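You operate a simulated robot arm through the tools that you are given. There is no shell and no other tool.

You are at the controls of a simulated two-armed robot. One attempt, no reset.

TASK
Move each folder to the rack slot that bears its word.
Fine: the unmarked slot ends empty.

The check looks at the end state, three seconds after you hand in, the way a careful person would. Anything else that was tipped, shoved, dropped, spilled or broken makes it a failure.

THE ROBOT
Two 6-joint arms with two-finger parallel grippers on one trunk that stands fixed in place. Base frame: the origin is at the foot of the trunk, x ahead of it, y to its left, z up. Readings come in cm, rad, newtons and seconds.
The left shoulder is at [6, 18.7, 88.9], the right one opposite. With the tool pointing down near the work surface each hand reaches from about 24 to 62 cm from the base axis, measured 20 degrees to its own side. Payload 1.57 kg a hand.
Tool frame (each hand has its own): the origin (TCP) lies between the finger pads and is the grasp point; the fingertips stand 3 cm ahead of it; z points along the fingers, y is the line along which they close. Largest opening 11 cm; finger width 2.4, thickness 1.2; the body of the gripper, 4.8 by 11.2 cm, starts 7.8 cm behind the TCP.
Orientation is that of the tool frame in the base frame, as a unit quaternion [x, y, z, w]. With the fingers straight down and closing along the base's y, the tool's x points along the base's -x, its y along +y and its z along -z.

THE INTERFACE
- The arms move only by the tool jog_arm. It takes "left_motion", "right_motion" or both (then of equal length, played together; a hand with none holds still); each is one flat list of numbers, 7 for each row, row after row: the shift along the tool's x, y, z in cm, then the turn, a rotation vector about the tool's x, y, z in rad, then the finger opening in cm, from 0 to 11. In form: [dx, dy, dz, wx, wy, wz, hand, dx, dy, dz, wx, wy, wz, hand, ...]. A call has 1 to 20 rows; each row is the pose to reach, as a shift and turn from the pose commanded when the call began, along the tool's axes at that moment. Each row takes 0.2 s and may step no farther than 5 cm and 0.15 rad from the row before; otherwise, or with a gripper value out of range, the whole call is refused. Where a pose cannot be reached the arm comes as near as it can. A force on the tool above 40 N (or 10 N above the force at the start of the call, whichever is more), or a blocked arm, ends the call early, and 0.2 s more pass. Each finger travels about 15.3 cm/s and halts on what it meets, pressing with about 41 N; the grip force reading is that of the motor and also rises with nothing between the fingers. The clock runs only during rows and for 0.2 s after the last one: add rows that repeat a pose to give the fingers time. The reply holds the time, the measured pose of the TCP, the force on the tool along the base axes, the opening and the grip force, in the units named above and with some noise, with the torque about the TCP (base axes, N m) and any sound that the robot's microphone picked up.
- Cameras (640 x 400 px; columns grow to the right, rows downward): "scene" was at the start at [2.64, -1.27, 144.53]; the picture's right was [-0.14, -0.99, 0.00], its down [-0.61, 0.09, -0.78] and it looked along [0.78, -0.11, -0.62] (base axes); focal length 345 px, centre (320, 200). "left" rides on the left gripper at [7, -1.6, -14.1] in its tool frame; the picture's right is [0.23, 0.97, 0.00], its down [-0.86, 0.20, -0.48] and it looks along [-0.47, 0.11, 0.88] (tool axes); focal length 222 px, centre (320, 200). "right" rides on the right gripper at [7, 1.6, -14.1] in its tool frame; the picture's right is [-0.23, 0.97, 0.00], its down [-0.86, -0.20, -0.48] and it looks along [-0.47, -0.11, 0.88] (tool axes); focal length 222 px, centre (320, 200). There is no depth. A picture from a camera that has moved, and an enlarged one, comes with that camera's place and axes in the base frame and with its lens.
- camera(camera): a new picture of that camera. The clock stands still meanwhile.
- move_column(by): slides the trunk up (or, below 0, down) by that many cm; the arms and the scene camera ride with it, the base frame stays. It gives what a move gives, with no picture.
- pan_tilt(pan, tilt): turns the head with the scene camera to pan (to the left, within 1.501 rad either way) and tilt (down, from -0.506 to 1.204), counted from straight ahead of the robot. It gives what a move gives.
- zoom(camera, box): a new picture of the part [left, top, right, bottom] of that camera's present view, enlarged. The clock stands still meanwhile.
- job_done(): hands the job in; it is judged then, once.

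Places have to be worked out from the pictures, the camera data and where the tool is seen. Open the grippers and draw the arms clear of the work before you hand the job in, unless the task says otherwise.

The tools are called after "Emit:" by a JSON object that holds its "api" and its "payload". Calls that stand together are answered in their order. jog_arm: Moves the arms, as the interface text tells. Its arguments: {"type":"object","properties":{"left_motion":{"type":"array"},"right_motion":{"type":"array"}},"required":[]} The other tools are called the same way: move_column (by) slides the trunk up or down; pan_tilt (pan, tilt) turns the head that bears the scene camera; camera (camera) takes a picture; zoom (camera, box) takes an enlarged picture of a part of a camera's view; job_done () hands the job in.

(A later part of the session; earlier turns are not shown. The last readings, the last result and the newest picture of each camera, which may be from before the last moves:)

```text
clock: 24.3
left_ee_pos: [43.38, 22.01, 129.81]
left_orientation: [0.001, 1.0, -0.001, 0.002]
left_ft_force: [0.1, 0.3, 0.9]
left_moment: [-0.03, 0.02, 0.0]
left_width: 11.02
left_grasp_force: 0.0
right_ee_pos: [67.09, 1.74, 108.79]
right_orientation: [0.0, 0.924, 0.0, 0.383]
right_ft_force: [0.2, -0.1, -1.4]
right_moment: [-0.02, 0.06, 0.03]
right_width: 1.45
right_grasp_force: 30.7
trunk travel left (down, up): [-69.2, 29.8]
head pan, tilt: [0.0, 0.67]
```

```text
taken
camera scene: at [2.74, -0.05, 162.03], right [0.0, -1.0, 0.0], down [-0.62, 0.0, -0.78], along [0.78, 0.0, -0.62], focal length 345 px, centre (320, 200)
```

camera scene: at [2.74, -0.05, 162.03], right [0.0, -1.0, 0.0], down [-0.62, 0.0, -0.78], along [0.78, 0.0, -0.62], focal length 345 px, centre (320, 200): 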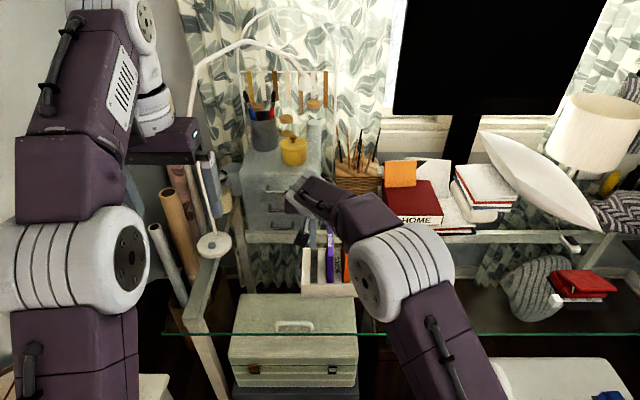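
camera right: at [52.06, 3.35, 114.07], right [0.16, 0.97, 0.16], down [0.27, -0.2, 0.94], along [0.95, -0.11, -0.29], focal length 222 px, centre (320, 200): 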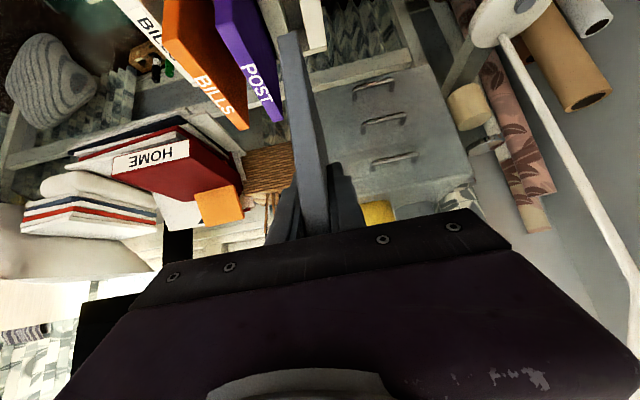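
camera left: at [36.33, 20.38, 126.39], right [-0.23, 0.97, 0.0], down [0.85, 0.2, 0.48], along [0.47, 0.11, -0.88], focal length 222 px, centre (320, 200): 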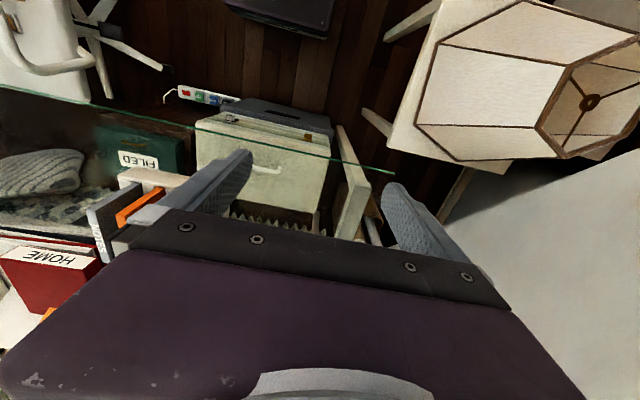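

The hand reached slot 0's column at (67.1, 1.74, 108.8). I'll zoom in to check the lateral alignment before lowering.

Emit:
{"api": "zoom", "payload": {"camera": "scene", "box": [260, 200, 388, 300]}}

Emit:
{"api": "zoom", "payload": {"camera": "right", "box": [200, 0, 400, 130]}}

```text
4.00 times, centred on (324, 250) of scene
camera zoom: at [2.74, -0.05, 162.03], right [0.0, -1.0, 0.0], down [-0.62, 0.0, -0.78], along [0.78, 0.0, -0.62], focal length 1380 px, centre (304, 0)
```

zoom: 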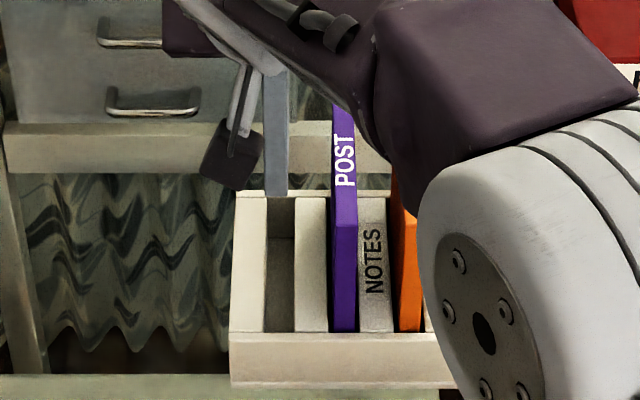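

```text
3.08 times, centred on (300, 65) of right
camera zoom: at [52.06, 3.35, 114.07], right [0.16, 0.97, 0.16], down [0.27, -0.2, 0.94], along [0.95, -0.11, -0.29], focal length 684 px, centre (382, 615)
```

zoom: 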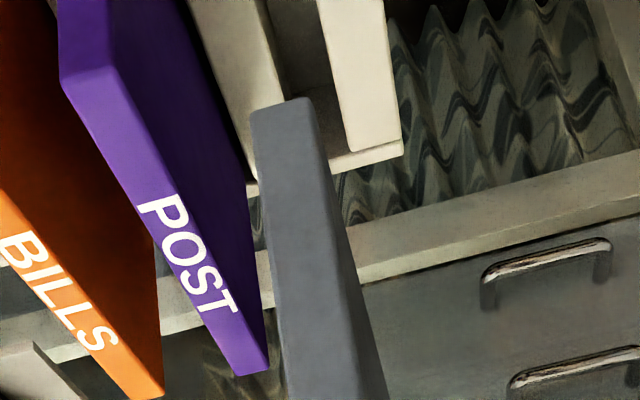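

Emit:
{"api": "zoom", "payload": {"camera": "scene", "box": [300, 235, 348, 290]}}

```text
7.27 times, centred on (324, 262) of scene
camera zoom: at [2.74, -0.05, 162.03], right [0.0, -1.0, 0.0], down [-0.62, 0.0, -0.78], along [0.78, 0.0, -0.62], focal length 2509 px, centre (291, -254)
```

zoom: 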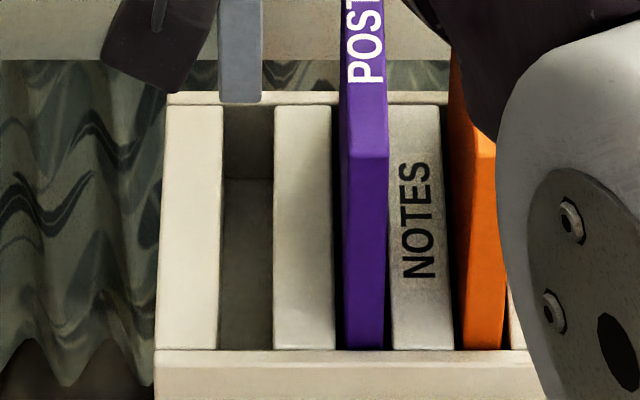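

The folder's bottom centre is at y≈1.72 and slot 0's centre is ≈1.65. I'll nudge by -0.07 and lower 11 cm by column, stopping just above the divider tops.

Emit:
{"api": "jog_arm", "payload": {"right_motion": [0, -0.07, 0, 0, 0, 0, 0, 0, -0.07, 0, 0, 0, 0, 0]}}

Emit:
{"api": "move_column", "payload": {"by": -11}}

Emit:
{"api": "zoom", "payload": {"camera": "scene", "box": [280, 180, 360, 280]}}

Emit:
{"api": "zoom", "payload": {"camera": "right", "box": [200, 0, 400, 130]}}

```text
clock: 24.9
left_ee_pos: [43.31, 21.94, 129.76]
left_orientation: [0.001, 1.0, 0.0, 0.003]
left_ft_force: [0.8, 0.3, 0.1]
left_moment: [-0.01, -0.01, 0.02]
left_width: 11.01
left_grasp_force: 0.0
right_ee_pos: [66.98, 1.71, 108.91]
right_orientation: [0.0, 0.924, 0.0, 0.382]
right_ft_force: [-0.1, -0.2, -0.9]
right_moment: [-0.02, 0.03, -0.03]
right_width: 1.47
right_grasp_force: 30.9
trunk travel left (down, up): [-69.2, 29.8]
head pan, tilt: [0.0, 0.67]
```

```text
clock: 26.3
left_ee_pos: [43.34, 21.99, 118.76]
left_orientation: [0.0, 1.0, -0.001, 0.003]
left_ft_force: [-0.6, -0.5, 0.1]
left_moment: [0.04, -0.01, -0.01]
left_width: 11.0
left_grasp_force: 0.1
right_ee_pos: [66.96, 1.57, 97.86]
right_orientation: [0.0, 0.924, 0.0, 0.383]
right_ft_force: [0.0, 0.0, -1.0]
right_moment: [-0.01, 0.05, 0.02]
right_width: 1.48
right_grasp_force: 30.6
trunk travel left (down, up): [-58.2, 40.8]
head pan, tilt: [0.0, 0.67]
```

```text
4.00 times, centred on (320, 230) of scene
camera zoom: at [2.73, -0.04, 151.03], right [0.0, -1.0, 0.0], down [-0.62, 0.0, -0.78], along [0.78, 0.0, -0.62], focal length 1380 px, centre (320, 80)
```

zoom: 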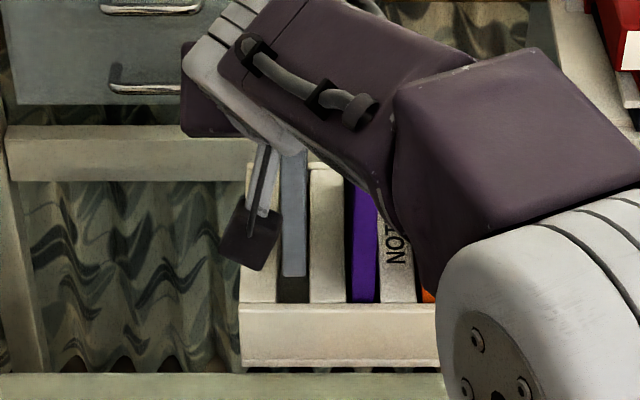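

```text
3.08 times, centred on (300, 65) of right
camera zoom: at [52.06, 3.22, 103.08], right [0.16, 0.97, 0.16], down [0.27, -0.2, 0.94], along [0.95, -0.11, -0.29], focal length 684 px, centre (382, 615)
```

zoom: 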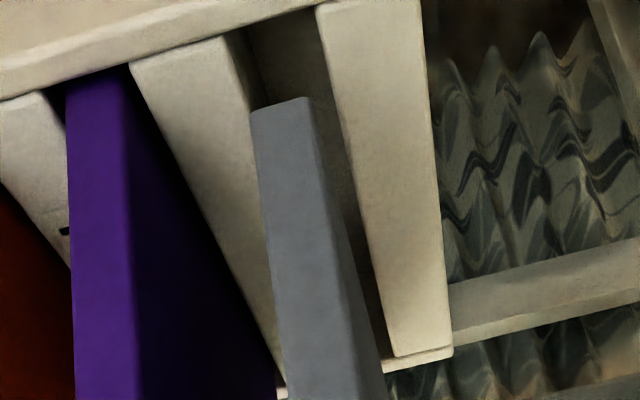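

Emit:
{"api": "zoom", "payload": {"camera": "scene", "box": [296, 215, 344, 265]}}

```text
8.00 times, centred on (320, 240) of scene
camera zoom: at [2.73, -0.04, 151.03], right [0.0, -1.0, 0.0], down [-0.62, 0.0, -0.78], along [0.78, 0.0, -0.62], focal length 2760 px, centre (320, -120)
```

zoom: 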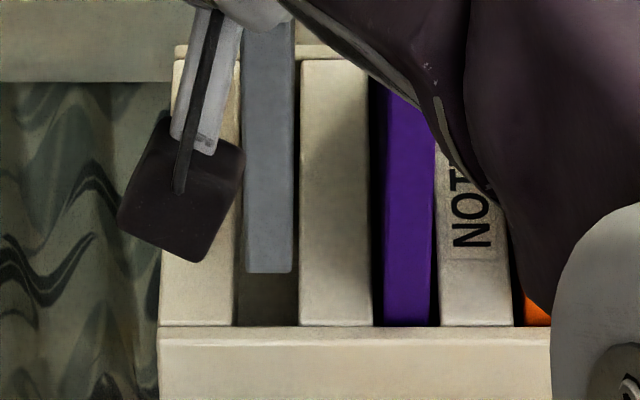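

The folder bottom spans y≈0.81–2.33 inside the slot's 0.59–2.64, so it's well centred. I'll lower the last 6.35 cm with the arm so the force stop protects it.

Emit:
{"api": "jog_arm", "payload": {"right_motion": [0.45, 0, 0.45, 0, 0, 0, 0, 0.9, 0, 0.9, 0, 0, 0, 0, 1.35, 0, 1.35, 0, 0, 0, 0, 1.8, 0, 1.8, 0, 0, 0, 0, 2.25, 0, 2.25, 0, 0, 0, 0, 2.7, 0, 2.7, 0, 0, 0, 0, 3.15, 0, 3.15, 0, 0, 0, 0, 3.6, 0, 3.6, 0, 0, 0, 0, 4.05, 0, 4.05, 0, 0, 0, 0, 4.49, 0, 4.49, 0, 0, 0, 0, 4.49, 0, 4.49, 0, 0, 0, 0]}}

Emit:
{"api": "zoom", "payload": {"camera": "scene", "box": [280, 180, 360, 280]}}

Emit:
{"api": "camera", "payload": {"camera": "right"}}

```text
clock: 28.7
left_ee_pos: [43.36, 22.01, 118.75]
left_orientation: [0.001, 1.0, -0.001, 0.003]
left_ft_force: [-0.4, 0.2, 0.5]
left_moment: [0.01, 0.01, -0.02]
left_width: 11.02
left_grasp_force: 0.1
right_ee_pos: [66.97, 1.62, 91.6]
right_orientation: [0.0, 0.924, 0.0, 0.384]
right_ft_force: [0.3, -0.6, -0.4]
right_moment: [0.01, 0.02, -0.01]
right_width: 1.48
right_grasp_force: 30.7
trunk travel left (down, up): [-58.2, 40.8]
head pan, tilt: [0.0, 0.67]
```

```text
4.00 times, centred on (320, 230) of scene
camera zoom: at [2.74, -0.03, 151.03], right [0.0, -1.0, 0.0], down [-0.62, 0.0, -0.78], along [0.78, 0.0, -0.62], focal length 1380 px, centre (320, 80)
```

zoom: 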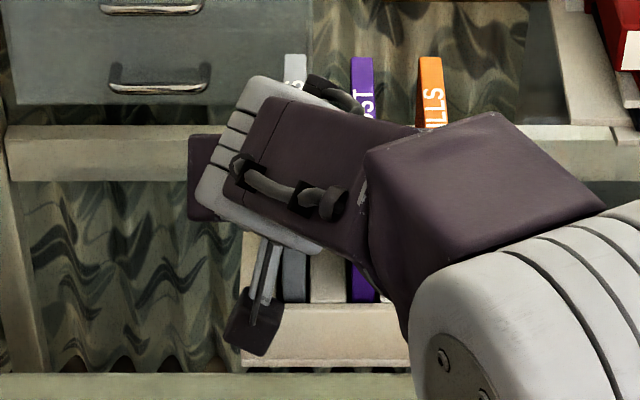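

```text
taken
camera right: at [52.08, 3.25, 96.76], right [0.16, 0.97, 0.16], down [0.27, -0.2, 0.94], along [0.95, -0.11, -0.29], focal length 222 px, centre (320, 200)
```

right: 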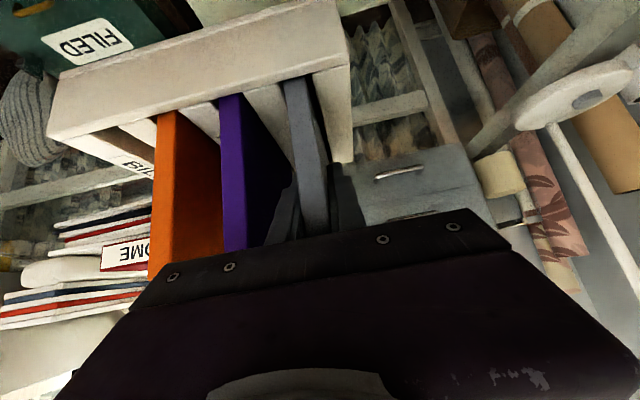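

The folder slid into slot 0 freely, about 1–2 mm above rest. I'll settle it down 0.1 cm and open gently to 3.4 cm.

Emit:
{"api": "jog_arm", "payload": {"right_motion": [0.07, 0, 0.07, 0, 0, 0, 0, 0.07, 0, 0.07, 0, 0, 0, 0, 0.07, 0, 0.07, 0, 0, 0, 1.8, 0.07, 0, 0.07, 0, 0, 0, 2.4, 0.07, 0, 0.07, 0, 0, 0, 3, 0.07, 0, 0.07, 0, 0, 0, 3.4, 0.07, 0, 0.07, 0, 0, 0, 3.4]}}

Emit:
{"api": "zoom", "payload": {"camera": "right", "box": [220, 60, 440, 260]}}

```text
clock: 30.3
left_ee_pos: [43.29, 21.79, 118.81]
left_orientation: [0.001, 1.0, 0.0, 0.002]
left_ft_force: [0.6, 0.3, -0.1]
left_moment: [-0.01, -0.01, 0.02]
left_width: 11.04
left_grasp_force: 0.0
right_ee_pos: [66.91, 1.6, 91.4]
right_orientation: [0.0, 0.924, 0.0, 0.383]
right_ft_force: [-1.1, -0.5, 0.2]
right_moment: [0.01, 0.0, 0.0]
right_width: 3.4
right_grasp_force: 0.0
trunk travel left (down, up): [-58.2, 40.8]
head pan, tilt: [0.0, 0.67]
```

```text
2.00 times, centred on (330, 160) of right
camera zoom: at [52.05, 3.23, 96.69], right [0.16, 0.97, 0.16], down [0.27, -0.2, 0.94], along [0.95, -0.11, -0.29], focal length 444 px, centre (300, 280)
```

zoom: 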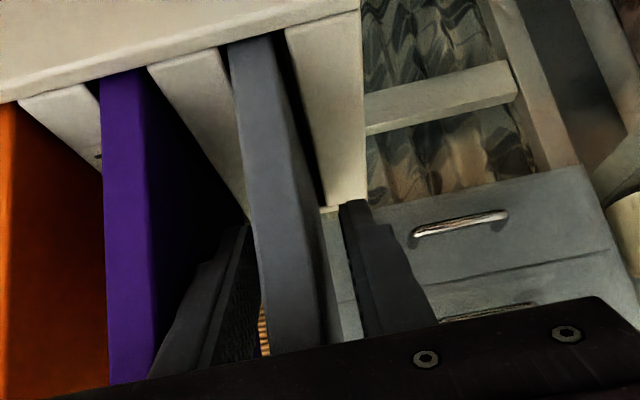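

Grey is released and standing in slot 0. I'll retreat 12 cm along the tool axis, then shift to the orange folder at y≈-7.23.

Emit:
{"api": "jog_arm", "payload": {"right_motion": [0, 0, -1, 0, 0, 0, 3.4, 0, 0, -3, 0, 0, 0, 3.4, 0, 0, -5, 0, 0, 0, 3.4, 0, 0, -7, 0, 0, 0, 3.4, 0, 0, -9, 0, 0, 0, 3.4, 0, 0, -12, 0, 0, 0, 3.4, 0, 0, -12, 0, 0, 0, 3.4, 0, -2, -12, 0, 0, 0, 3.4, 0, -4.5, -12, 0, 0, 0, 3.4, 0, -7, -12, 0, 0, 0, 3.4, 0, -8.86, -12, 0, 0, 0, 3.4, 0, -8.86, -12, 0, 0, 0, 3.4]}}

Emit:
{"api": "camera", "payload": {"camera": "right"}}

Emit:
{"api": "zoom", "payload": {"camera": "right", "box": [220, 60, 440, 220]}}

Emit:
{"api": "zoom", "payload": {"camera": "scene", "box": [270, 170, 414, 270]}}

```text
clock: 32.9
left_ee_pos: [43.34, 21.86, 118.79]
left_orientation: [0.001, 1.0, -0.001, 0.002]
left_ft_force: [0.7, -0.6, -0.4]
left_moment: [0.01, 0.02, 0.0]
left_width: 10.98
left_grasp_force: 0.1
right_ee_pos: [58.52, -7.19, 99.85]
right_orientation: [0.001, 0.924, -0.001, 0.383]
right_ft_force: [0.6, 1.1, 0.5]
right_moment: [0.02, -0.01, -0.01]
right_width: 3.41
right_grasp_force: 0.1
trunk travel left (down, up): [-58.2, 40.8]
head pan, tilt: [0.0, 0.67]
```

```text
taken
camera right: at [43.62, -5.62, 105.08], right [0.16, 0.97, 0.16], down [0.27, -0.2, 0.94], along [0.95, -0.11, -0.29], focal length 222 px, centre (320, 200)
```

right: 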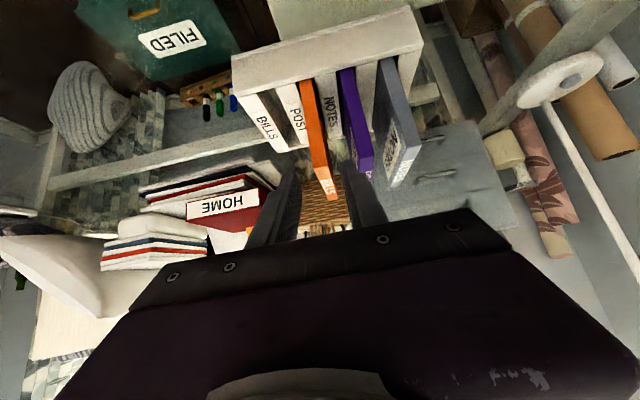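

```text
2.50 times, centred on (330, 140) of right
camera zoom: at [43.62, -5.62, 105.08], right [0.16, 0.97, 0.16], down [0.27, -0.2, 0.94], along [0.95, -0.11, -0.29], focal length 555 px, centre (295, 350)
```

zoom: 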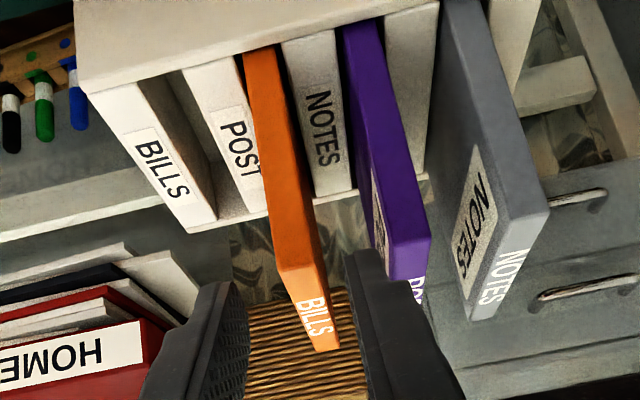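

```text
4.00 times, centred on (342, 220) of scene
camera zoom: at [2.73, 0.01, 151.03], right [0.0, -1.0, 0.0], down [-0.62, 0.0, -0.78], along [0.78, 0.0, -0.62], focal length 1380 px, centre (232, 120)
```

zoom: 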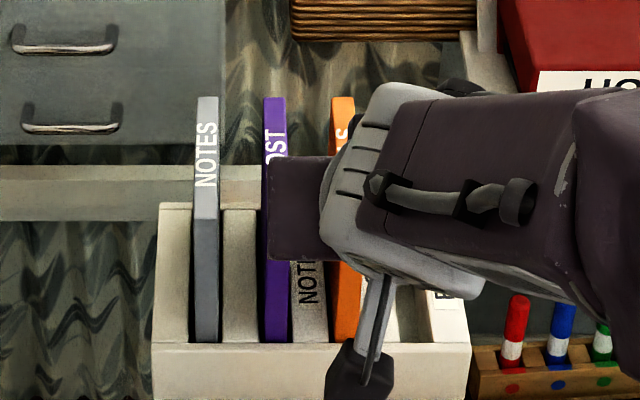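

Grey stands upright in slot 0. The orange folder's top-front works out at y≈-7.15, within a millimetre of the hand. I'll advance 12 cm and grip it.

Emit:
{"api": "jog_arm", "payload": {"right_motion": [0, 0.06, 2, 0, 0, 0, 3.4, 0, 0.06, 4, 0, 0, 0, 3.4, 0, 0.06, 6, 0, 0, 0, 3.4, 0, 0.06, 8, 0, 0, 0, 3.4, 0, 0.06, 10, 0, 0, 0, 3.4, 0, 0.06, 12, 0, 0, 0, 3.4, 0, 0.06, 12, 0, 0, 0, 3.4]}}

Emit:
{"api": "zoom", "payload": {"camera": "right", "box": [220, 60, 440, 260]}}

```text
clock: 34.5
left_ee_pos: [43.32, 22.02, 118.81]
left_orientation: [0.001, 1.0, -0.001, 0.003]
left_ft_force: [0.0, 0.3, -0.1]
left_moment: [-0.01, 0.0, -0.03]
left_width: 11.02
left_grasp_force: 0.0
right_ee_pos: [66.93, -7.08, 91.52]
right_orientation: [0.001, 0.924, -0.001, 0.383]
right_ft_force: [-0.1, 0.4, 0.5]
right_moment: [0.01, -0.02, 0.01]
right_width: 3.39
right_grasp_force: 0.0
trunk travel left (down, up): [-58.2, 40.8]
head pan, tilt: [0.0, 0.67]
```

```text
2.00 times, centred on (330, 160) of right
camera zoom: at [52.05, -5.54, 96.63], right [0.16, 0.97, 0.16], down [0.27, -0.2, 0.94], along [0.95, -0.11, -0.29], focal length 444 px, centre (300, 280)
```

zoom: 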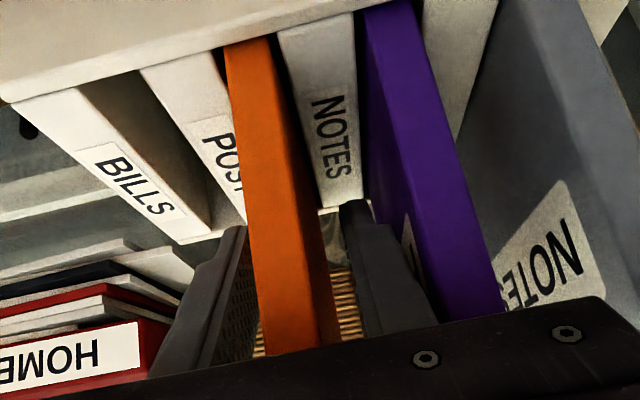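

The fingers straddle orange with clearance on both sides. I'll close on it.

Emit:
{"api": "jog_arm", "payload": {"right_motion": [0, 0, 0, 0, 0, 0, 2.4, 0, 0, 0, 0, 0, 0, 1.7, 0, 0, 0, 0, 0, 0, 0.8, 0, 0, 0, 0, 0, 0, 0, 0, 0, 0, 0, 0, 0, 0, 0, 0, 0, 0, 0, 0, 0]}}

Emit:
{"api": "move_column", "payload": {"by": 1.5}}

Emit:
{"api": "zoom", "payload": {"camera": "right", "box": [220, 60, 440, 260]}}

```text
clock: 35.9
left_ee_pos: [43.35, 22.05, 118.84]
left_orientation: [0.001, 1.0, -0.001, 0.002]
left_ft_force: [0.3, 0.6, 0.0]
left_moment: [0.02, 0.0, 0.01]
left_width: 10.98
left_grasp_force: 0.1
right_ee_pos: [66.98, -7.17, 91.4]
right_orientation: [0.0, 0.924, 0.0, 0.383]
right_ft_force: [-1.0, -0.4, 0.6]
right_moment: [0.05, 0.08, 0.01]
right_width: 1.45
right_grasp_force: 30.7
trunk travel left (down, up): [-58.2, 40.8]
head pan, tilt: [0.0, 0.67]
```

```text
clock: 36.6
left_ee_pos: [43.38, 21.85, 120.21]
left_orientation: [0.001, 1.0, -0.001, 0.003]
left_ft_force: [0.9, -0.9, -0.5]
left_moment: [-0.02, 0.02, -0.01]
left_width: 10.99
left_grasp_force: 0.0
right_ee_pos: [66.94, -7.17, 92.85]
right_orientation: [-0.001, 0.924, 0.0, 0.384]
right_ft_force: [0.7, 0.1, -1.1]
right_moment: [-0.03, 0.0, -0.02]
right_width: 1.48
right_grasp_force: 30.7
trunk travel left (down, up): [-59.7, 39.3]
head pan, tilt: [0.0, 0.67]
```

```text
2.00 times, centred on (330, 160) of right
camera zoom: at [52.09, -5.53, 98.12], right [0.16, 0.97, 0.16], down [0.27, -0.2, 0.94], along [0.95, -0.11, -0.29], focal length 444 px, centre (300, 280)
```

zoom: 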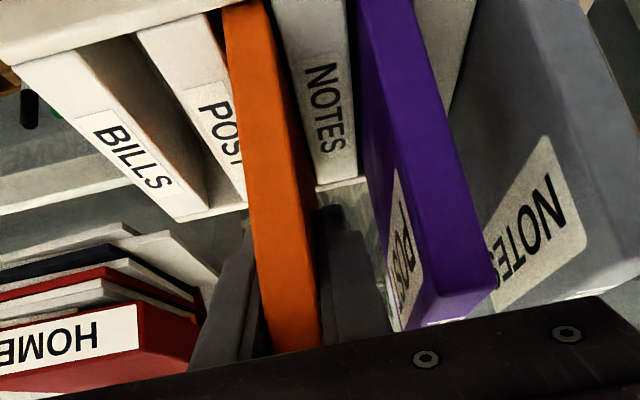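

Orange is held. I'll raise the column 6 cm so its bottom clears the dividers (z≈88 vs 86.3), then shift right to slot 3 at y≈-11.58.

Emit:
{"api": "move_column", "payload": {"by": 6}}

Emit:
{"api": "jog_arm", "payload": {"right_motion": [0, -0.5, 0, 0, 0, 0, 0, 0, -1.5, 0, 0, 0, 0, 0, 0, -2.6, 0, 0, 0, 0, 0, 0, -3.6, 0, 0, 0, 0, 0, 0, -4.2, 0, 0, 0, 0, 0, 0, -4.43, 0, 0, 0, 0, 0, 0, -4.43, 0, 0, 0, 0, 0]}}

Emit:
{"api": "camera", "payload": {"camera": "right"}}

Emit:
{"api": "zoom", "payload": {"camera": "right", "box": [200, 0, 400, 130]}}

Emit:
{"api": "zoom", "payload": {"camera": "scene", "box": [280, 190, 424, 290]}}

```text
clock: 37.6
left_ee_pos: [43.34, 21.91, 126.23]
left_orientation: [0.001, 1.0, -0.001, 0.003]
left_ft_force: [-0.1, 0.4, -0.4]
left_moment: [0.0, -0.03, 0.01]
left_width: 11.02
left_grasp_force: 0.1
right_ee_pos: [67.07, -7.29, 99.0]
right_orientation: [0.0, 0.924, 0.0, 0.383]
right_ft_force: [-0.6, -0.6, -1.5]
right_moment: [0.0, 0.03, -0.03]
right_width: 1.47
right_grasp_force: 31.2
trunk travel left (down, up): [-65.7, 33.3]
head pan, tilt: [0.0, 0.67]
```

```text
clock: 39.2
left_ee_pos: [43.41, 21.92, 126.34]
left_orientation: [0.001, 1.0, -0.002, 0.002]
left_ft_force: [-0.3, 0.2, 0.5]
left_moment: [-0.01, 0.0, 0.0]
left_width: 11.02
left_grasp_force: 0.0
right_ee_pos: [67.06, -11.6, 98.93]
right_orientation: [0.0, 0.924, 0.0, 0.383]
right_ft_force: [-0.5, 0.8, -1.0]
right_moment: [-0.01, 0.0, 0.01]
right_width: 1.46
right_grasp_force: 30.8
trunk travel left (down, up): [-65.7, 33.3]
head pan, tilt: [0.0, 0.67]
```

```text
taken
camera right: at [52.13, -10.01, 104.08], right [0.16, 0.97, 0.16], down [0.27, -0.2, 0.94], along [0.95, -0.11, -0.29], focal length 222 px, centre (320, 200)
```

right: 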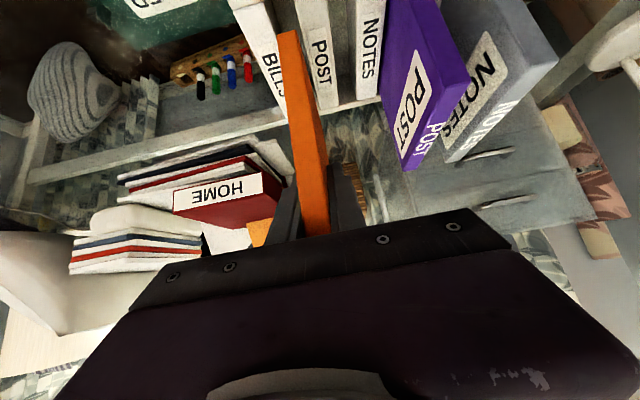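

```text
3.08 times, centred on (300, 65) of right
camera zoom: at [52.13, -10.01, 104.08], right [0.16, 0.97, 0.16], down [0.27, -0.2, 0.94], along [0.95, -0.11, -0.29], focal length 684 px, centre (382, 615)
```

zoom: 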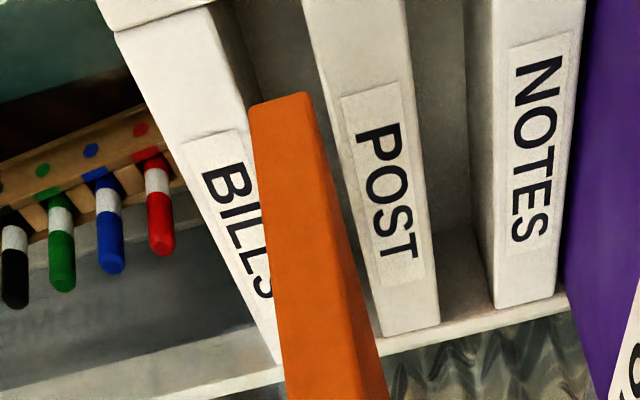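

```text
4.00 times, centred on (352, 240) of scene
camera zoom: at [2.75, -0.04, 158.53], right [0.0, -1.0, 0.0], down [-0.62, 0.0, -0.78], along [0.78, 0.0, -0.62], focal length 1380 px, centre (192, 40)
```

zoom: 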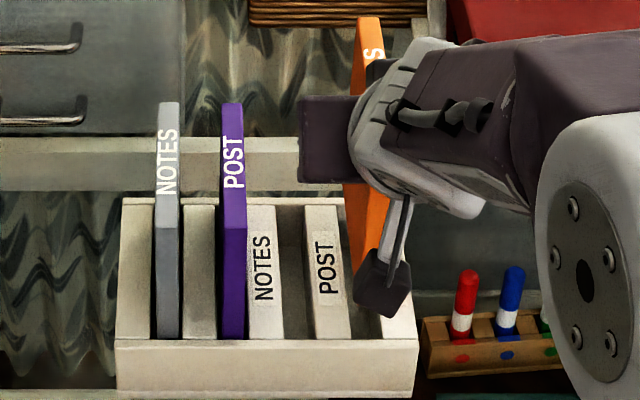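

The orange bottom spans y≈-12.36 to -10.84, inside slot 3's ≈-12.64 to -10.68. I'll nudge -0.05 and lower by column in small steps, watching the forces.

Emit:
{"api": "jog_arm", "payload": {"right_motion": [0, -0.05, 0, 0, 0, 0, 0, 0, -0.05, 0, 0, 0, 0, 0]}}

Emit:
{"api": "move_column", "payload": {"by": -1.8}}

Emit:
{"api": "move_column", "payload": {"by": -1}}

Emit:
{"api": "zoom", "payload": {"camera": "right", "box": [200, 0, 400, 130]}}

```text
clock: 39.8
left_ee_pos: [43.3, 21.99, 126.19]
left_orientation: [0.001, 1.0, -0.001, 0.002]
left_ft_force: [0.1, 0.6, 0.1]
left_moment: [0.04, 0.0, -0.02]
left_width: 11.0
left_grasp_force: 0.1
right_ee_pos: [66.98, -11.68, 98.9]
right_orientation: [0.0, 0.924, 0.0, 0.383]
right_ft_force: [-0.8, 0.1, 0.3]
right_moment: [0.0, 0.03, 0.02]
right_width: 1.47
right_grasp_force: 30.9
trunk travel left (down, up): [-65.7, 33.3]
head pan, tilt: [0.0, 0.67]
```

```text
clock: 40.4
left_ee_pos: [43.3, 22.01, 124.45]
left_orientation: [0.001, 1.0, 0.0, 0.003]
left_ft_force: [-0.4, -1.1, -0.4]
left_moment: [0.03, -0.02, 0.0]
left_width: 11.01
left_grasp_force: 0.0
right_ee_pos: [67.02, -11.69, 97.15]
right_orientation: [0.001, 0.924, -0.001, 0.382]
right_ft_force: [0.3, 0.0, -1.0]
right_moment: [-0.01, 0.03, 0.0]
right_width: 1.46
right_grasp_force: 30.6
trunk travel left (down, up): [-63.9, 35.1]
head pan, tilt: [0.0, 0.67]
```

```text
clock: 41.0
left_ee_pos: [43.35, 21.84, 123.36]
left_orientation: [0.002, 1.0, -0.001, 0.002]
left_ft_force: [0.2, -0.2, 0.1]
left_moment: [0.01, 0.02, -0.03]
left_width: 11.01
left_grasp_force: 0.2
right_ee_pos: [66.94, -11.61, 96.1]
right_orientation: [0.0, 0.924, 0.0, 0.382]
right_ft_force: [0.1, 0.5, 0.1]
right_moment: [0.0, 0.05, -0.04]
right_width: 1.48
right_grasp_force: 30.4
trunk travel left (down, up): [-62.9, 36.1]
head pan, tilt: [0.0, 0.67]
```

```text
3.08 times, centred on (300, 65) of right
camera zoom: at [52.09, -10.05, 101.32], right [0.16, 0.97, 0.16], down [0.27, -0.2, 0.94], along [0.95, -0.11, -0.29], focal length 684 px, centre (382, 615)
```

zoom: 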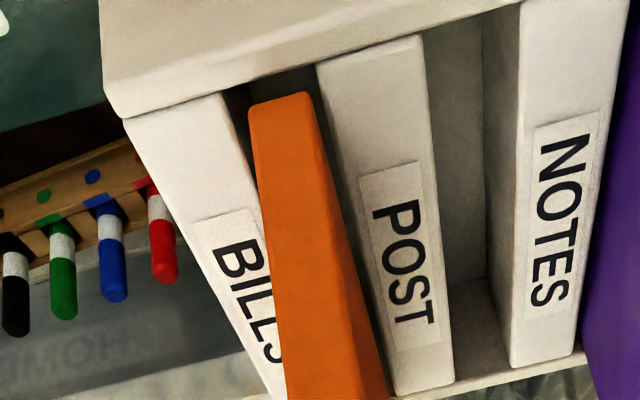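

The orange bottom is inside slot 3 with roughly equal gaps (folder -12.41..-10.94, slot -12.66..-10.64) and no contact force. I'll lower another 4.5 cm.

Emit:
{"api": "move_column", "payload": {"by": -2.5}}

Emit:
{"api": "move_column", "payload": {"by": -2.05}}

Emit:
{"api": "camera", "payload": {"camera": "right"}}

```text
clock: 41.7
left_ee_pos: [43.3, 21.99, 120.88]
left_orientation: [0.0, 1.0, 0.0, 0.002]
left_ft_force: [0.2, 0.4, 0.5]
left_moment: [-0.01, -0.01, 0.0]
left_width: 11.04
left_grasp_force: 0.1
right_ee_pos: [66.97, -11.55, 93.58]
right_orientation: [0.0, 0.924, 0.001, 0.382]
right_ft_force: [-0.7, -0.2, -0.6]
right_moment: [0.02, -0.02, 0.02]
right_width: 1.47
right_grasp_force: 30.7
trunk travel left (down, up): [-60.4, 38.6]
head pan, tilt: [0.0, 0.67]
```

```text
clock: 42.4
left_ee_pos: [43.24, 21.85, 118.83]
left_orientation: [0.001, 1.0, 0.0, 0.002]
left_ft_force: [0.1, 0.3, -0.8]
left_moment: [0.02, -0.02, 0.0]
left_width: 10.98
left_grasp_force: 0.0
right_ee_pos: [66.9, -11.57, 91.59]
right_orientation: [0.0, 0.924, -0.001, 0.382]
right_ft_force: [0.1, -0.7, -1.4]
right_moment: [-0.01, 0.03, -0.01]
right_width: 1.44
right_grasp_force: 30.6
trunk travel left (down, up): [-58.4, 40.6]
head pan, tilt: [0.0, 0.67]
```

```text
taken
camera right: at [52.07, -10.05, 96.79], right [0.16, 0.97, 0.16], down [0.27, -0.2, 0.94], along [0.95, -0.11, -0.29], focal length 222 px, centre (320, 200)
```

right: 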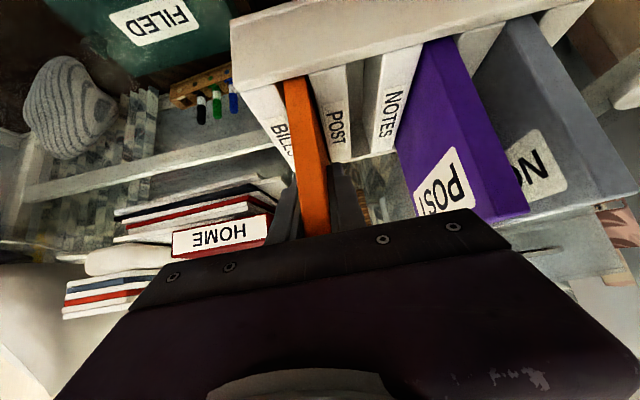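

Orange sits about 1.5 mm above rest in slot 3. I'll settle it down 0.1 cm, release gently, then retreat along the tool axis.

Emit:
{"api": "jog_arm", "payload": {"right_motion": [0.07, 0, 0.07, 0, 0, 0, 0, 0.07, 0, 0.07, 0, 0, 0, 0, 0.07, 0, 0.07, 0, 0, 0, 1.8, 0.07, 0, 0.07, 0, 0, 0, 2.4, 0.07, 0, 0.07, 0, 0, 0, 3, 0.07, 0, 0.07, 0, 0, 0, 3.4, 0.07, 0, 0.07, 0, 0, 0, 3.4]}}

Emit:
{"api": "zoom", "payload": {"camera": "right", "box": [220, 60, 440, 260]}}

```text
clock: 44.0
left_ee_pos: [43.42, 21.84, 118.92]
left_orientation: [0.0, 1.0, -0.001, 0.003]
left_ft_force: [0.0, 0.3, -0.8]
left_moment: [-0.01, 0.0, 0.01]
left_width: 10.98
left_grasp_force: 0.1
right_ee_pos: [67.04, -11.75, 91.53]
right_orientation: [0.0, 0.924, -0.001, 0.382]
right_ft_force: [-0.1, -0.6, -0.2]
right_moment: [0.0, 0.01, 0.02]
right_width: 3.39
right_grasp_force: 0.1
trunk travel left (down, up): [-58.4, 40.6]
head pan, tilt: [0.0, 0.67]
```

```text
2.00 times, centred on (330, 160) of right
camera zoom: at [52.06, -10.06, 96.71], right [0.16, 0.97, 0.16], down [0.27, -0.2, 0.94], along [0.95, -0.11, -0.29], focal length 444 px, centre (300, 280)
```

zoom: 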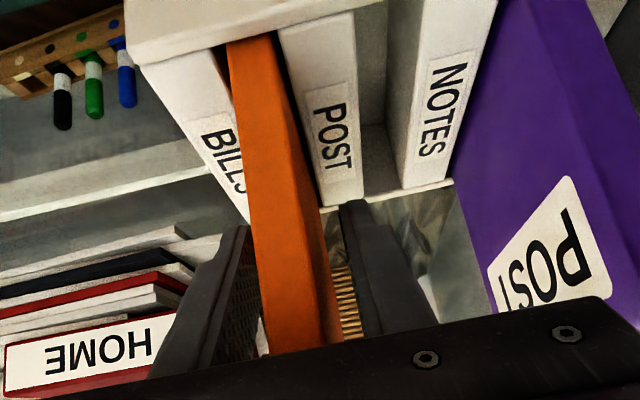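

Orange is released and standing in slot 3 (BILLS). I'll retreat 12 cm and shift +8.9 cm to the purple folder at y≈-2.75.

Emit:
{"api": "jog_arm", "payload": {"right_motion": [0, 0, -1, 0, 0, 0, 3.4, 0, 0, -3, 0, 0, 0, 3.4, 0, 0, -5, 0, 0, 0, 3.4, 0, 0, -7, 0, 0, 0, 3.4, 0, 0, -9, 0, 0, 0, 3.4, 0, 0, -12, 0, 0, 0, 3.4, 0, 0, -12, 0, 0, 0, 3.4, 0, 2, -12, 0, 0, 0, 3.4, 0, 4.5, -12, 0, 0, 0, 3.4, 0, 7, -12, 0, 0, 0, 3.4, 0, 8.91, -12, 0, 0, 0, 3.4, 0, 8.91, -12, 0, 0, 0, 3.4]}}

Emit:
{"api": "zoom", "payload": {"camera": "right", "box": [220, 60, 440, 220]}}

Emit:
{"api": "zoom", "payload": {"camera": "scene", "box": [270, 170, 414, 270]}}

```text
clock: 46.6
left_ee_pos: [43.21, 21.93, 118.89]
left_orientation: [0.001, 1.0, 0.0, 0.002]
left_ft_force: [-0.1, -0.7, 0.4]
left_moment: [0.03, -0.02, 0.03]
left_width: 10.98
left_grasp_force: 0.1
right_ee_pos: [58.36, -2.84, 99.95]
right_orientation: [0.0, 0.924, 0.0, 0.383]
right_ft_force: [0.1, -0.7, 0.2]
right_moment: [-0.02, -0.02, 0.01]
right_width: 3.39
right_grasp_force: 0.0
trunk travel left (down, up): [-58.4, 40.6]
head pan, tilt: [0.0, 0.67]
```

```text
2.50 times, centred on (330, 140) of right
camera zoom: at [43.55, -1.12, 105.11], right [0.16, 0.97, 0.16], down [0.27, -0.2, 0.94], along [0.95, -0.11, -0.29], focal length 555 px, centre (295, 350)
```

zoom: 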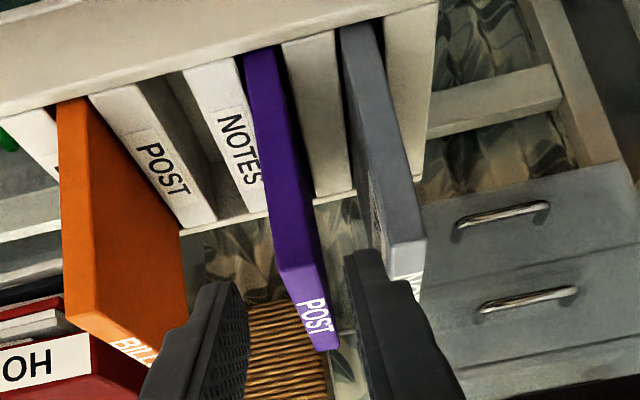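

```text
4.00 times, centred on (342, 220) of scene
camera zoom: at [2.73, -0.08, 151.18], right [0.0, -1.0, 0.0], down [-0.62, 0.0, -0.78], along [0.78, 0.0, -0.62], focal length 1380 px, centre (232, 120)
```

zoom: 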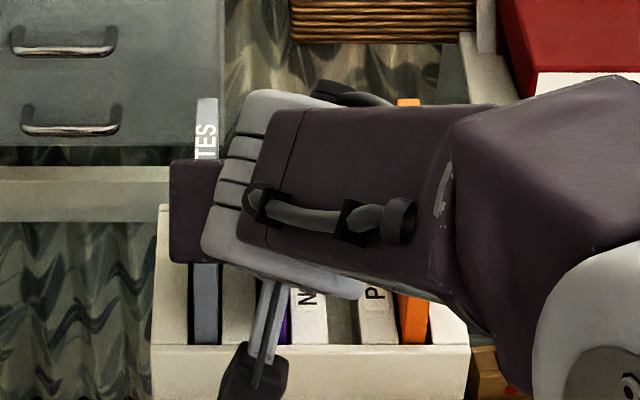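

Purple's top-front works out at y≈-2.65, inside the finger gap, with ~0.7 cm clearance to grey. I'll advance 12 cm.

Emit:
{"api": "jog_arm", "payload": {"right_motion": [0, 0.04, 2, 0, 0, 0, 3.4, 0, 0.04, 4, 0, 0, 0, 3.4, 0, 0.04, 6, 0, 0, 0, 3.4, 0, 0.04, 8, 0, 0, 0, 3.4, 0, 0.04, 10, 0, 0, 0, 3.4, 0, 0.04, 12, 0, 0, 0, 3.4, 0, 0.04, 12, 0, 0, 0, 3.4]}}

Emit:
{"api": "zoom", "payload": {"camera": "right", "box": [220, 60, 440, 260]}}

```text
clock: 48.2
left_ee_pos: [43.27, 21.87, 119.01]
left_orientation: [0.001, 1.0, -0.001, 0.003]
left_ft_force: [-0.6, 0.2, -1.0]
left_moment: [0.0, 0.01, -0.01]
left_width: 10.99
left_grasp_force: 0.1
right_ee_pos: [66.98, -2.75, 91.43]
right_orientation: [0.0, 0.924, 0.0, 0.382]
right_ft_force: [0.3, 0.4, 0.0]
right_moment: [-0.01, 0.03, -0.01]
right_width: 3.41
right_grasp_force: 0.1
trunk travel left (down, up): [-58.4, 40.6]
head pan, tilt: [0.0, 0.67]
```

```text
2.00 times, centred on (330, 160) of right
camera zoom: at [52.12, -1.1, 96.65], right [0.16, 0.97, 0.16], down [0.27, -0.2, 0.94], along [0.95, -0.11, -0.29], focal length 444 px, centre (300, 280)
```

zoom: 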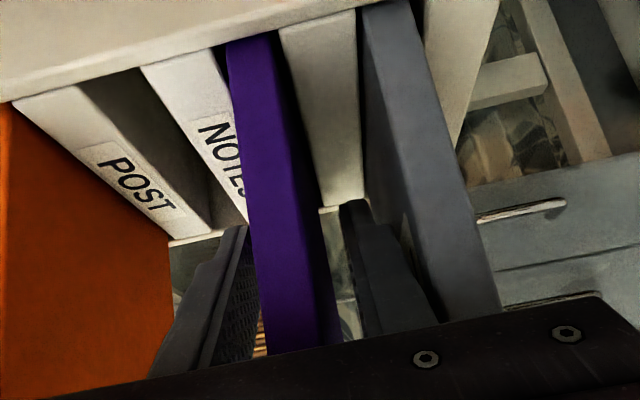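

The fingers straddle purple, well placed. I'll close, then test-lift 1.5 cm and continue another 6 cm.

Emit:
{"api": "jog_arm", "payload": {"right_motion": [0, 0, 0, 0, 0, 0, 2.4, 0, 0, 0, 0, 0, 0, 1.7, 0, 0, 0, 0, 0, 0, 0.8, 0, 0, 0, 0, 0, 0, 0, 0, 0, 0, 0, 0, 0, 0, 0, 0, 0, 0, 0, 0, 0]}}

Emit:
{"api": "move_column", "payload": {"by": 1.5}}

Emit:
{"api": "zoom", "payload": {"camera": "right", "box": [220, 60, 440, 260]}}

```text
clock: 49.6
left_ee_pos: [43.37, 22.05, 118.88]
left_orientation: [0.001, 1.0, -0.001, 0.002]
left_ft_force: [0.0, 0.4, -0.7]
left_moment: [-0.01, 0.02, 0.01]
left_width: 11.02
left_grasp_force: 0.0
right_ee_pos: [67.01, -2.75, 91.48]
right_orientation: [0.001, 0.924, -0.001, 0.382]
right_ft_force: [0.3, 0.5, 1.0]
right_moment: [-0.04, -0.01, -0.02]
right_width: 1.48
right_grasp_force: 31.2
trunk travel left (down, up): [-58.4, 40.6]
head pan, tilt: [0.0, 0.67]
```

```text
clock: 50.2
left_ee_pos: [43.29, 21.91, 120.25]
left_orientation: [0.001, 1.0, -0.001, 0.003]
left_ft_force: [0.6, -1.1, -0.5]
left_moment: [0.02, -0.01, -0.03]
left_width: 11.0
left_grasp_force: 0.1
right_ee_pos: [67.1, -2.68, 92.87]
right_orientation: [0.0, 0.924, 0.0, 0.383]
right_ft_force: [0.3, -1.0, -1.8]
right_moment: [0.01, -0.01, 0.03]
right_width: 1.48
right_grasp_force: 30.5
trunk travel left (down, up): [-59.9, 39.1]
head pan, tilt: [0.0, 0.67]
```

```text
2.00 times, centred on (330, 160) of right
camera zoom: at [52.15, -1.1, 98.12], right [0.16, 0.97, 0.16], down [0.27, -0.2, 0.94], along [0.95, -0.11, -0.29], focal length 444 px, centre (300, 280)
```

zoom: 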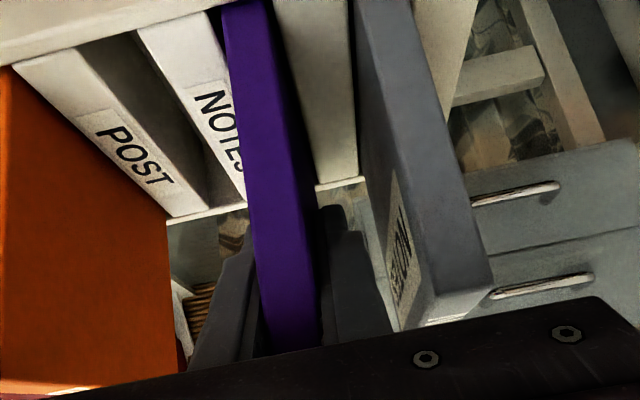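

Purple is held. I'll raise 6 cm and shift -4.46 cm to slot 2 (POST) at y≈-7.16, then check alignment.

Emit:
{"api": "move_column", "payload": {"by": 6}}

Emit:
{"api": "jog_arm", "payload": {"right_motion": [0, -0.5, 0, 0, 0, 0, 0, 0, -1.5, 0, 0, 0, 0, 0, 0, -2.6, 0, 0, 0, 0, 0, 0, -3.6, 0, 0, 0, 0, 0, 0, -4.2, 0, 0, 0, 0, 0, 0, -4.46, 0, 0, 0, 0, 0, 0, -4.46, 0, 0, 0, 0, 0]}}

Emit:
{"api": "camera", "payload": {"camera": "right"}}

Emit:
{"api": "zoom", "payload": {"camera": "right", "box": [200, 0, 400, 130]}}

Emit:
{"api": "zoom", "payload": {"camera": "scene", "box": [280, 190, 424, 290]}}

```text
clock: 51.2
left_ee_pos: [43.29, 21.95, 126.42]
left_orientation: [0.002, 1.0, -0.001, 0.003]
left_ft_force: [-0.5, 0.7, -0.1]
left_moment: [0.0, -0.02, 0.01]
left_width: 10.99
left_grasp_force: 0.0
right_ee_pos: [67.09, -2.81, 98.86]
right_orientation: [0.0, 0.924, 0.0, 0.383]
right_ft_force: [0.2, -0.3, -1.0]
right_moment: [-0.02, 0.04, -0.02]
right_width: 1.47
right_grasp_force: 30.6
trunk travel left (down, up): [-65.9, 33.1]
head pan, tilt: [0.0, 0.67]
```

```text
clock: 52.8
left_ee_pos: [43.39, 22.09, 126.44]
left_orientation: [0.001, 1.0, -0.001, 0.003]
left_ft_force: [-1.4, 0.3, -0.3]
left_moment: [-0.01, 0.01, 0.01]
left_width: 11.01
left_grasp_force: 0.1
right_ee_pos: [67.05, -7.31, 98.9]
right_orientation: [0.0, 0.924, 0.0, 0.383]
right_ft_force: [-0.2, 0.0, -0.9]
right_moment: [-0.01, -0.02, 0.03]
right_width: 1.45
right_grasp_force: 31.0
trunk travel left (down, up): [-65.9, 33.1]
head pan, tilt: [0.0, 0.67]
```

```text
taken
camera right: at [52.08, -5.6, 104.17], right [0.16, 0.97, 0.16], down [0.27, -0.2, 0.94], along [0.95, -0.11, -0.29], focal length 222 px, centre (320, 200)
```

right: 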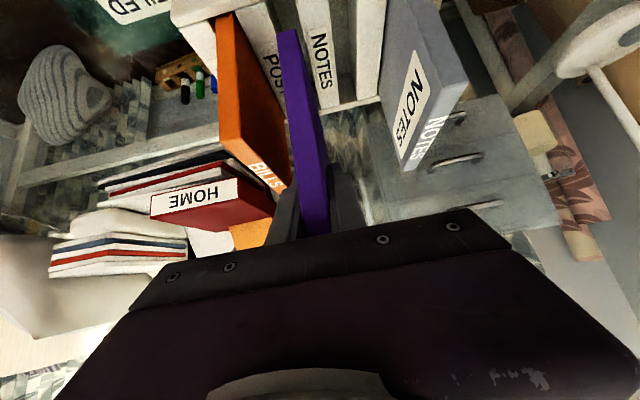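

```text
3.08 times, centred on (300, 65) of right
camera zoom: at [52.08, -5.6, 104.17], right [0.16, 0.97, 0.16], down [0.27, -0.2, 0.94], along [0.95, -0.11, -0.29], focal length 684 px, centre (382, 615)
```

zoom: 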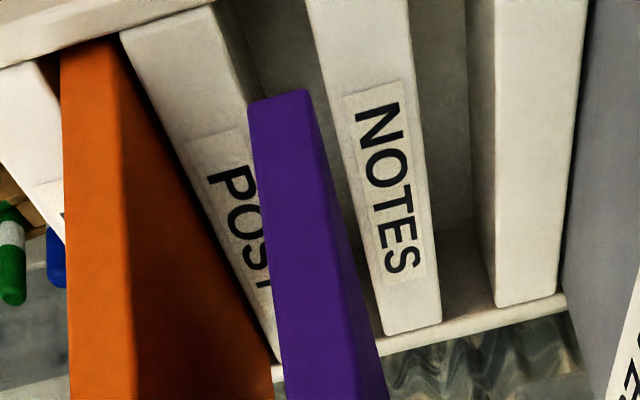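

```text
4.00 times, centred on (352, 240) of scene
camera zoom: at [2.75, -0.04, 158.68], right [0.0, -1.0, 0.0], down [-0.62, 0.0, -0.78], along [0.78, 0.0, -0.62], focal length 1380 px, centre (192, 40)
```

zoom: 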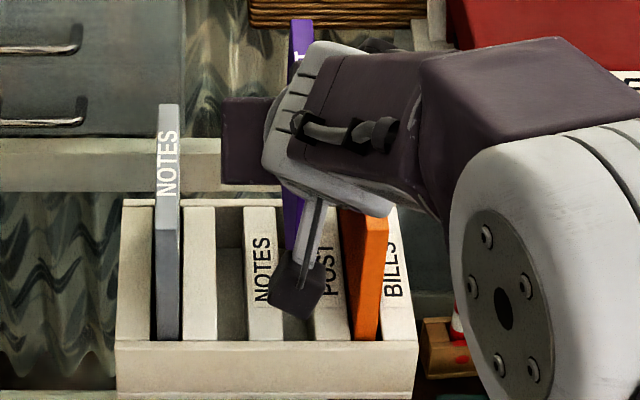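

Purple's bottom spans y≈-7.97..-6.48 inside slot 2's ≈-8.24..-6.21, so it's centred. I'll lower by column in steps while watching the forces.

Emit:
{"api": "move_column", "payload": {"by": -1.8}}

Emit:
{"api": "move_column", "payload": {"by": -1}}

Emit:
{"api": "zoom", "payload": {"camera": "right", "box": [200, 0, 400, 130]}}

```text
clock: 53.5
left_ee_pos: [43.22, 22.03, 124.6]
left_orientation: [0.001, 1.0, 0.0, 0.003]
left_ft_force: [-0.1, 0.3, 0.0]
left_moment: [-0.03, 0.01, 0.03]
left_width: 11.0
left_grasp_force: 0.2
right_ee_pos: [67.07, -7.19, 97.21]
right_orientation: [0.0, 0.924, 0.0, 0.383]
right_ft_force: [-0.1, -0.3, -1.2]
right_moment: [-0.03, 0.01, 0.0]
right_width: 1.45
right_grasp_force: 30.7
trunk travel left (down, up): [-64.1, 34.9]
head pan, tilt: [0.0, 0.67]
```

```text
clock: 54.0
left_ee_pos: [43.4, 21.95, 123.7]
left_orientation: [0.0, 1.0, -0.001, 0.002]
left_ft_force: [-0.9, -0.3, -0.7]
left_moment: [-0.01, -0.01, 0.01]
left_width: 11.01
left_grasp_force: 0.1
right_ee_pos: [67.01, -7.07, 96.11]
right_orientation: [0.0, 0.924, 0.0, 0.382]
right_ft_force: [-0.8, 0.2, -1.5]
right_moment: [-0.02, 0.04, 0.01]
right_width: 1.47
right_grasp_force: 31.1
trunk travel left (down, up): [-63.1, 35.9]
head pan, tilt: [0.0, 0.67]
```

```text
3.08 times, centred on (300, 65) of right
camera zoom: at [52.08, -5.59, 101.37], right [0.16, 0.97, 0.16], down [0.27, -0.2, 0.94], along [0.95, -0.11, -0.29], focal length 684 px, centre (382, 615)
```

zoom: 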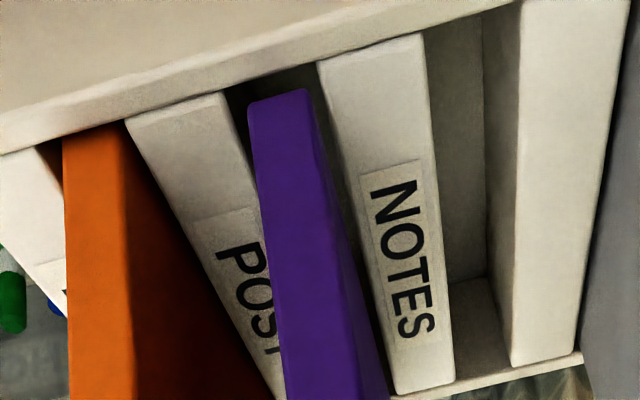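

Purple is entering slot 2 cleanly with no contact force. I'll lower the remaining 4.55 cm.

Emit:
{"api": "move_column", "payload": {"by": -2.5}}

Emit:
{"api": "move_column", "payload": {"by": -2.05}}

Emit:
{"api": "zoom", "payload": {"camera": "right", "box": [220, 60, 440, 260]}}

```text
clock: 54.8
left_ee_pos: [43.26, 21.87, 121.03]
left_orientation: [0.0, 1.0, -0.001, 0.002]
left_ft_force: [0.4, -0.4, 0.1]
left_moment: [-0.01, 0.01, -0.03]
left_width: 10.99
left_grasp_force: 0.1
right_ee_pos: [66.96, -7.28, 93.71]
right_orientation: [0.0, 0.924, 0.0, 0.383]
right_ft_force: [-1.1, -0.1, -1.6]
right_moment: [-0.03, 0.02, 0.02]
right_width: 1.48
right_grasp_force: 30.9
trunk travel left (down, up): [-60.6, 38.4]
head pan, tilt: [0.0, 0.67]
```

```text
clock: 55.4
left_ee_pos: [43.32, 21.96, 118.98]
left_orientation: [0.0, 1.0, 0.0, 0.003]
left_ft_force: [0.2, 0.0, -0.2]
left_moment: [0.0, 0.01, 0.0]
left_width: 10.99
left_grasp_force: 0.1
right_ee_pos: [66.96, -7.26, 91.55]
right_orientation: [-0.001, 0.924, 0.0, 0.383]
right_ft_force: [-0.5, 0.0, -2.1]
right_moment: [0.0, 0.05, 0.02]
right_width: 1.48
right_grasp_force: 31.0
trunk travel left (down, up): [-58.5, 40.5]
head pan, tilt: [0.0, 0.67]
```

```text
2.00 times, centred on (330, 160) of right
camera zoom: at [52.06, -5.59, 96.83], right [0.16, 0.97, 0.16], down [0.27, -0.2, 0.94], along [0.95, -0.11, -0.29], focal length 444 px, centre (300, 280)
```

zoom: 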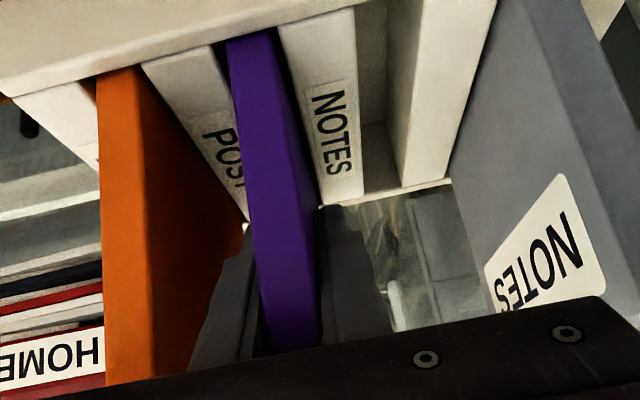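

Purple is about 1.8 mm above its resting height. I'll settle it 0.13 cm down and release gently.

Emit:
{"api": "jog_arm", "payload": {"right_motion": [0.09, 0, 0.09, 0, 0, 0, 0, 0.09, 0, 0.09, 0, 0, 0, 0, 0.09, 0, 0.09, 0, 0, 0, 1.8, 0.09, 0, 0.09, 0, 0, 0, 2.4, 0.09, 0, 0.09, 0, 0, 0, 3, 0.09, 0, 0.09, 0, 0, 0, 3.4, 0.09, 0, 0.09, 0, 0, 0, 3.4]}}

Emit:
{"api": "zoom", "payload": {"camera": "right", "box": [220, 60, 440, 260]}}

```text
clock: 57.0
left_ee_pos: [43.31, 21.91, 118.97]
left_orientation: [0.001, 1.0, -0.002, 0.002]
left_ft_force: [-0.6, 0.8, -0.2]
left_moment: [0.0, 0.01, -0.03]
left_width: 11.02
left_grasp_force: 0.0
right_ee_pos: [67.02, -7.33, 91.53]
right_orientation: [0.0, 0.924, 0.0, 0.383]
right_ft_force: [0.9, -0.1, 0.0]
right_moment: [-0.02, 0.01, 0.01]
right_width: 3.38
right_grasp_force: 0.0
trunk travel left (down, up): [-58.5, 40.5]
head pan, tilt: [0.0, 0.67]
```

```text
2.00 times, centred on (330, 160) of right
camera zoom: at [52.08, -5.57, 96.74], right [0.16, 0.97, 0.16], down [0.27, -0.2, 0.94], along [0.95, -0.11, -0.29], focal length 444 px, centre (300, 280)
```

zoom: 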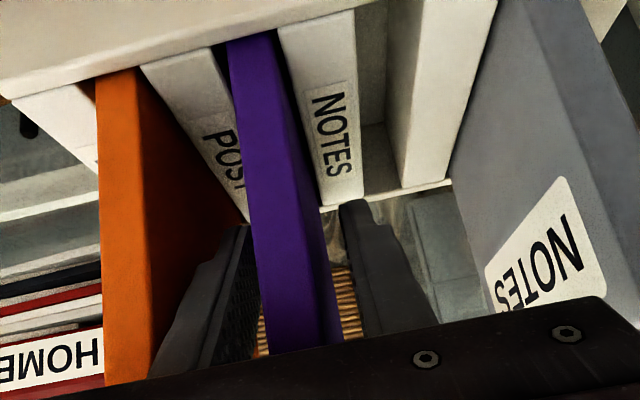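

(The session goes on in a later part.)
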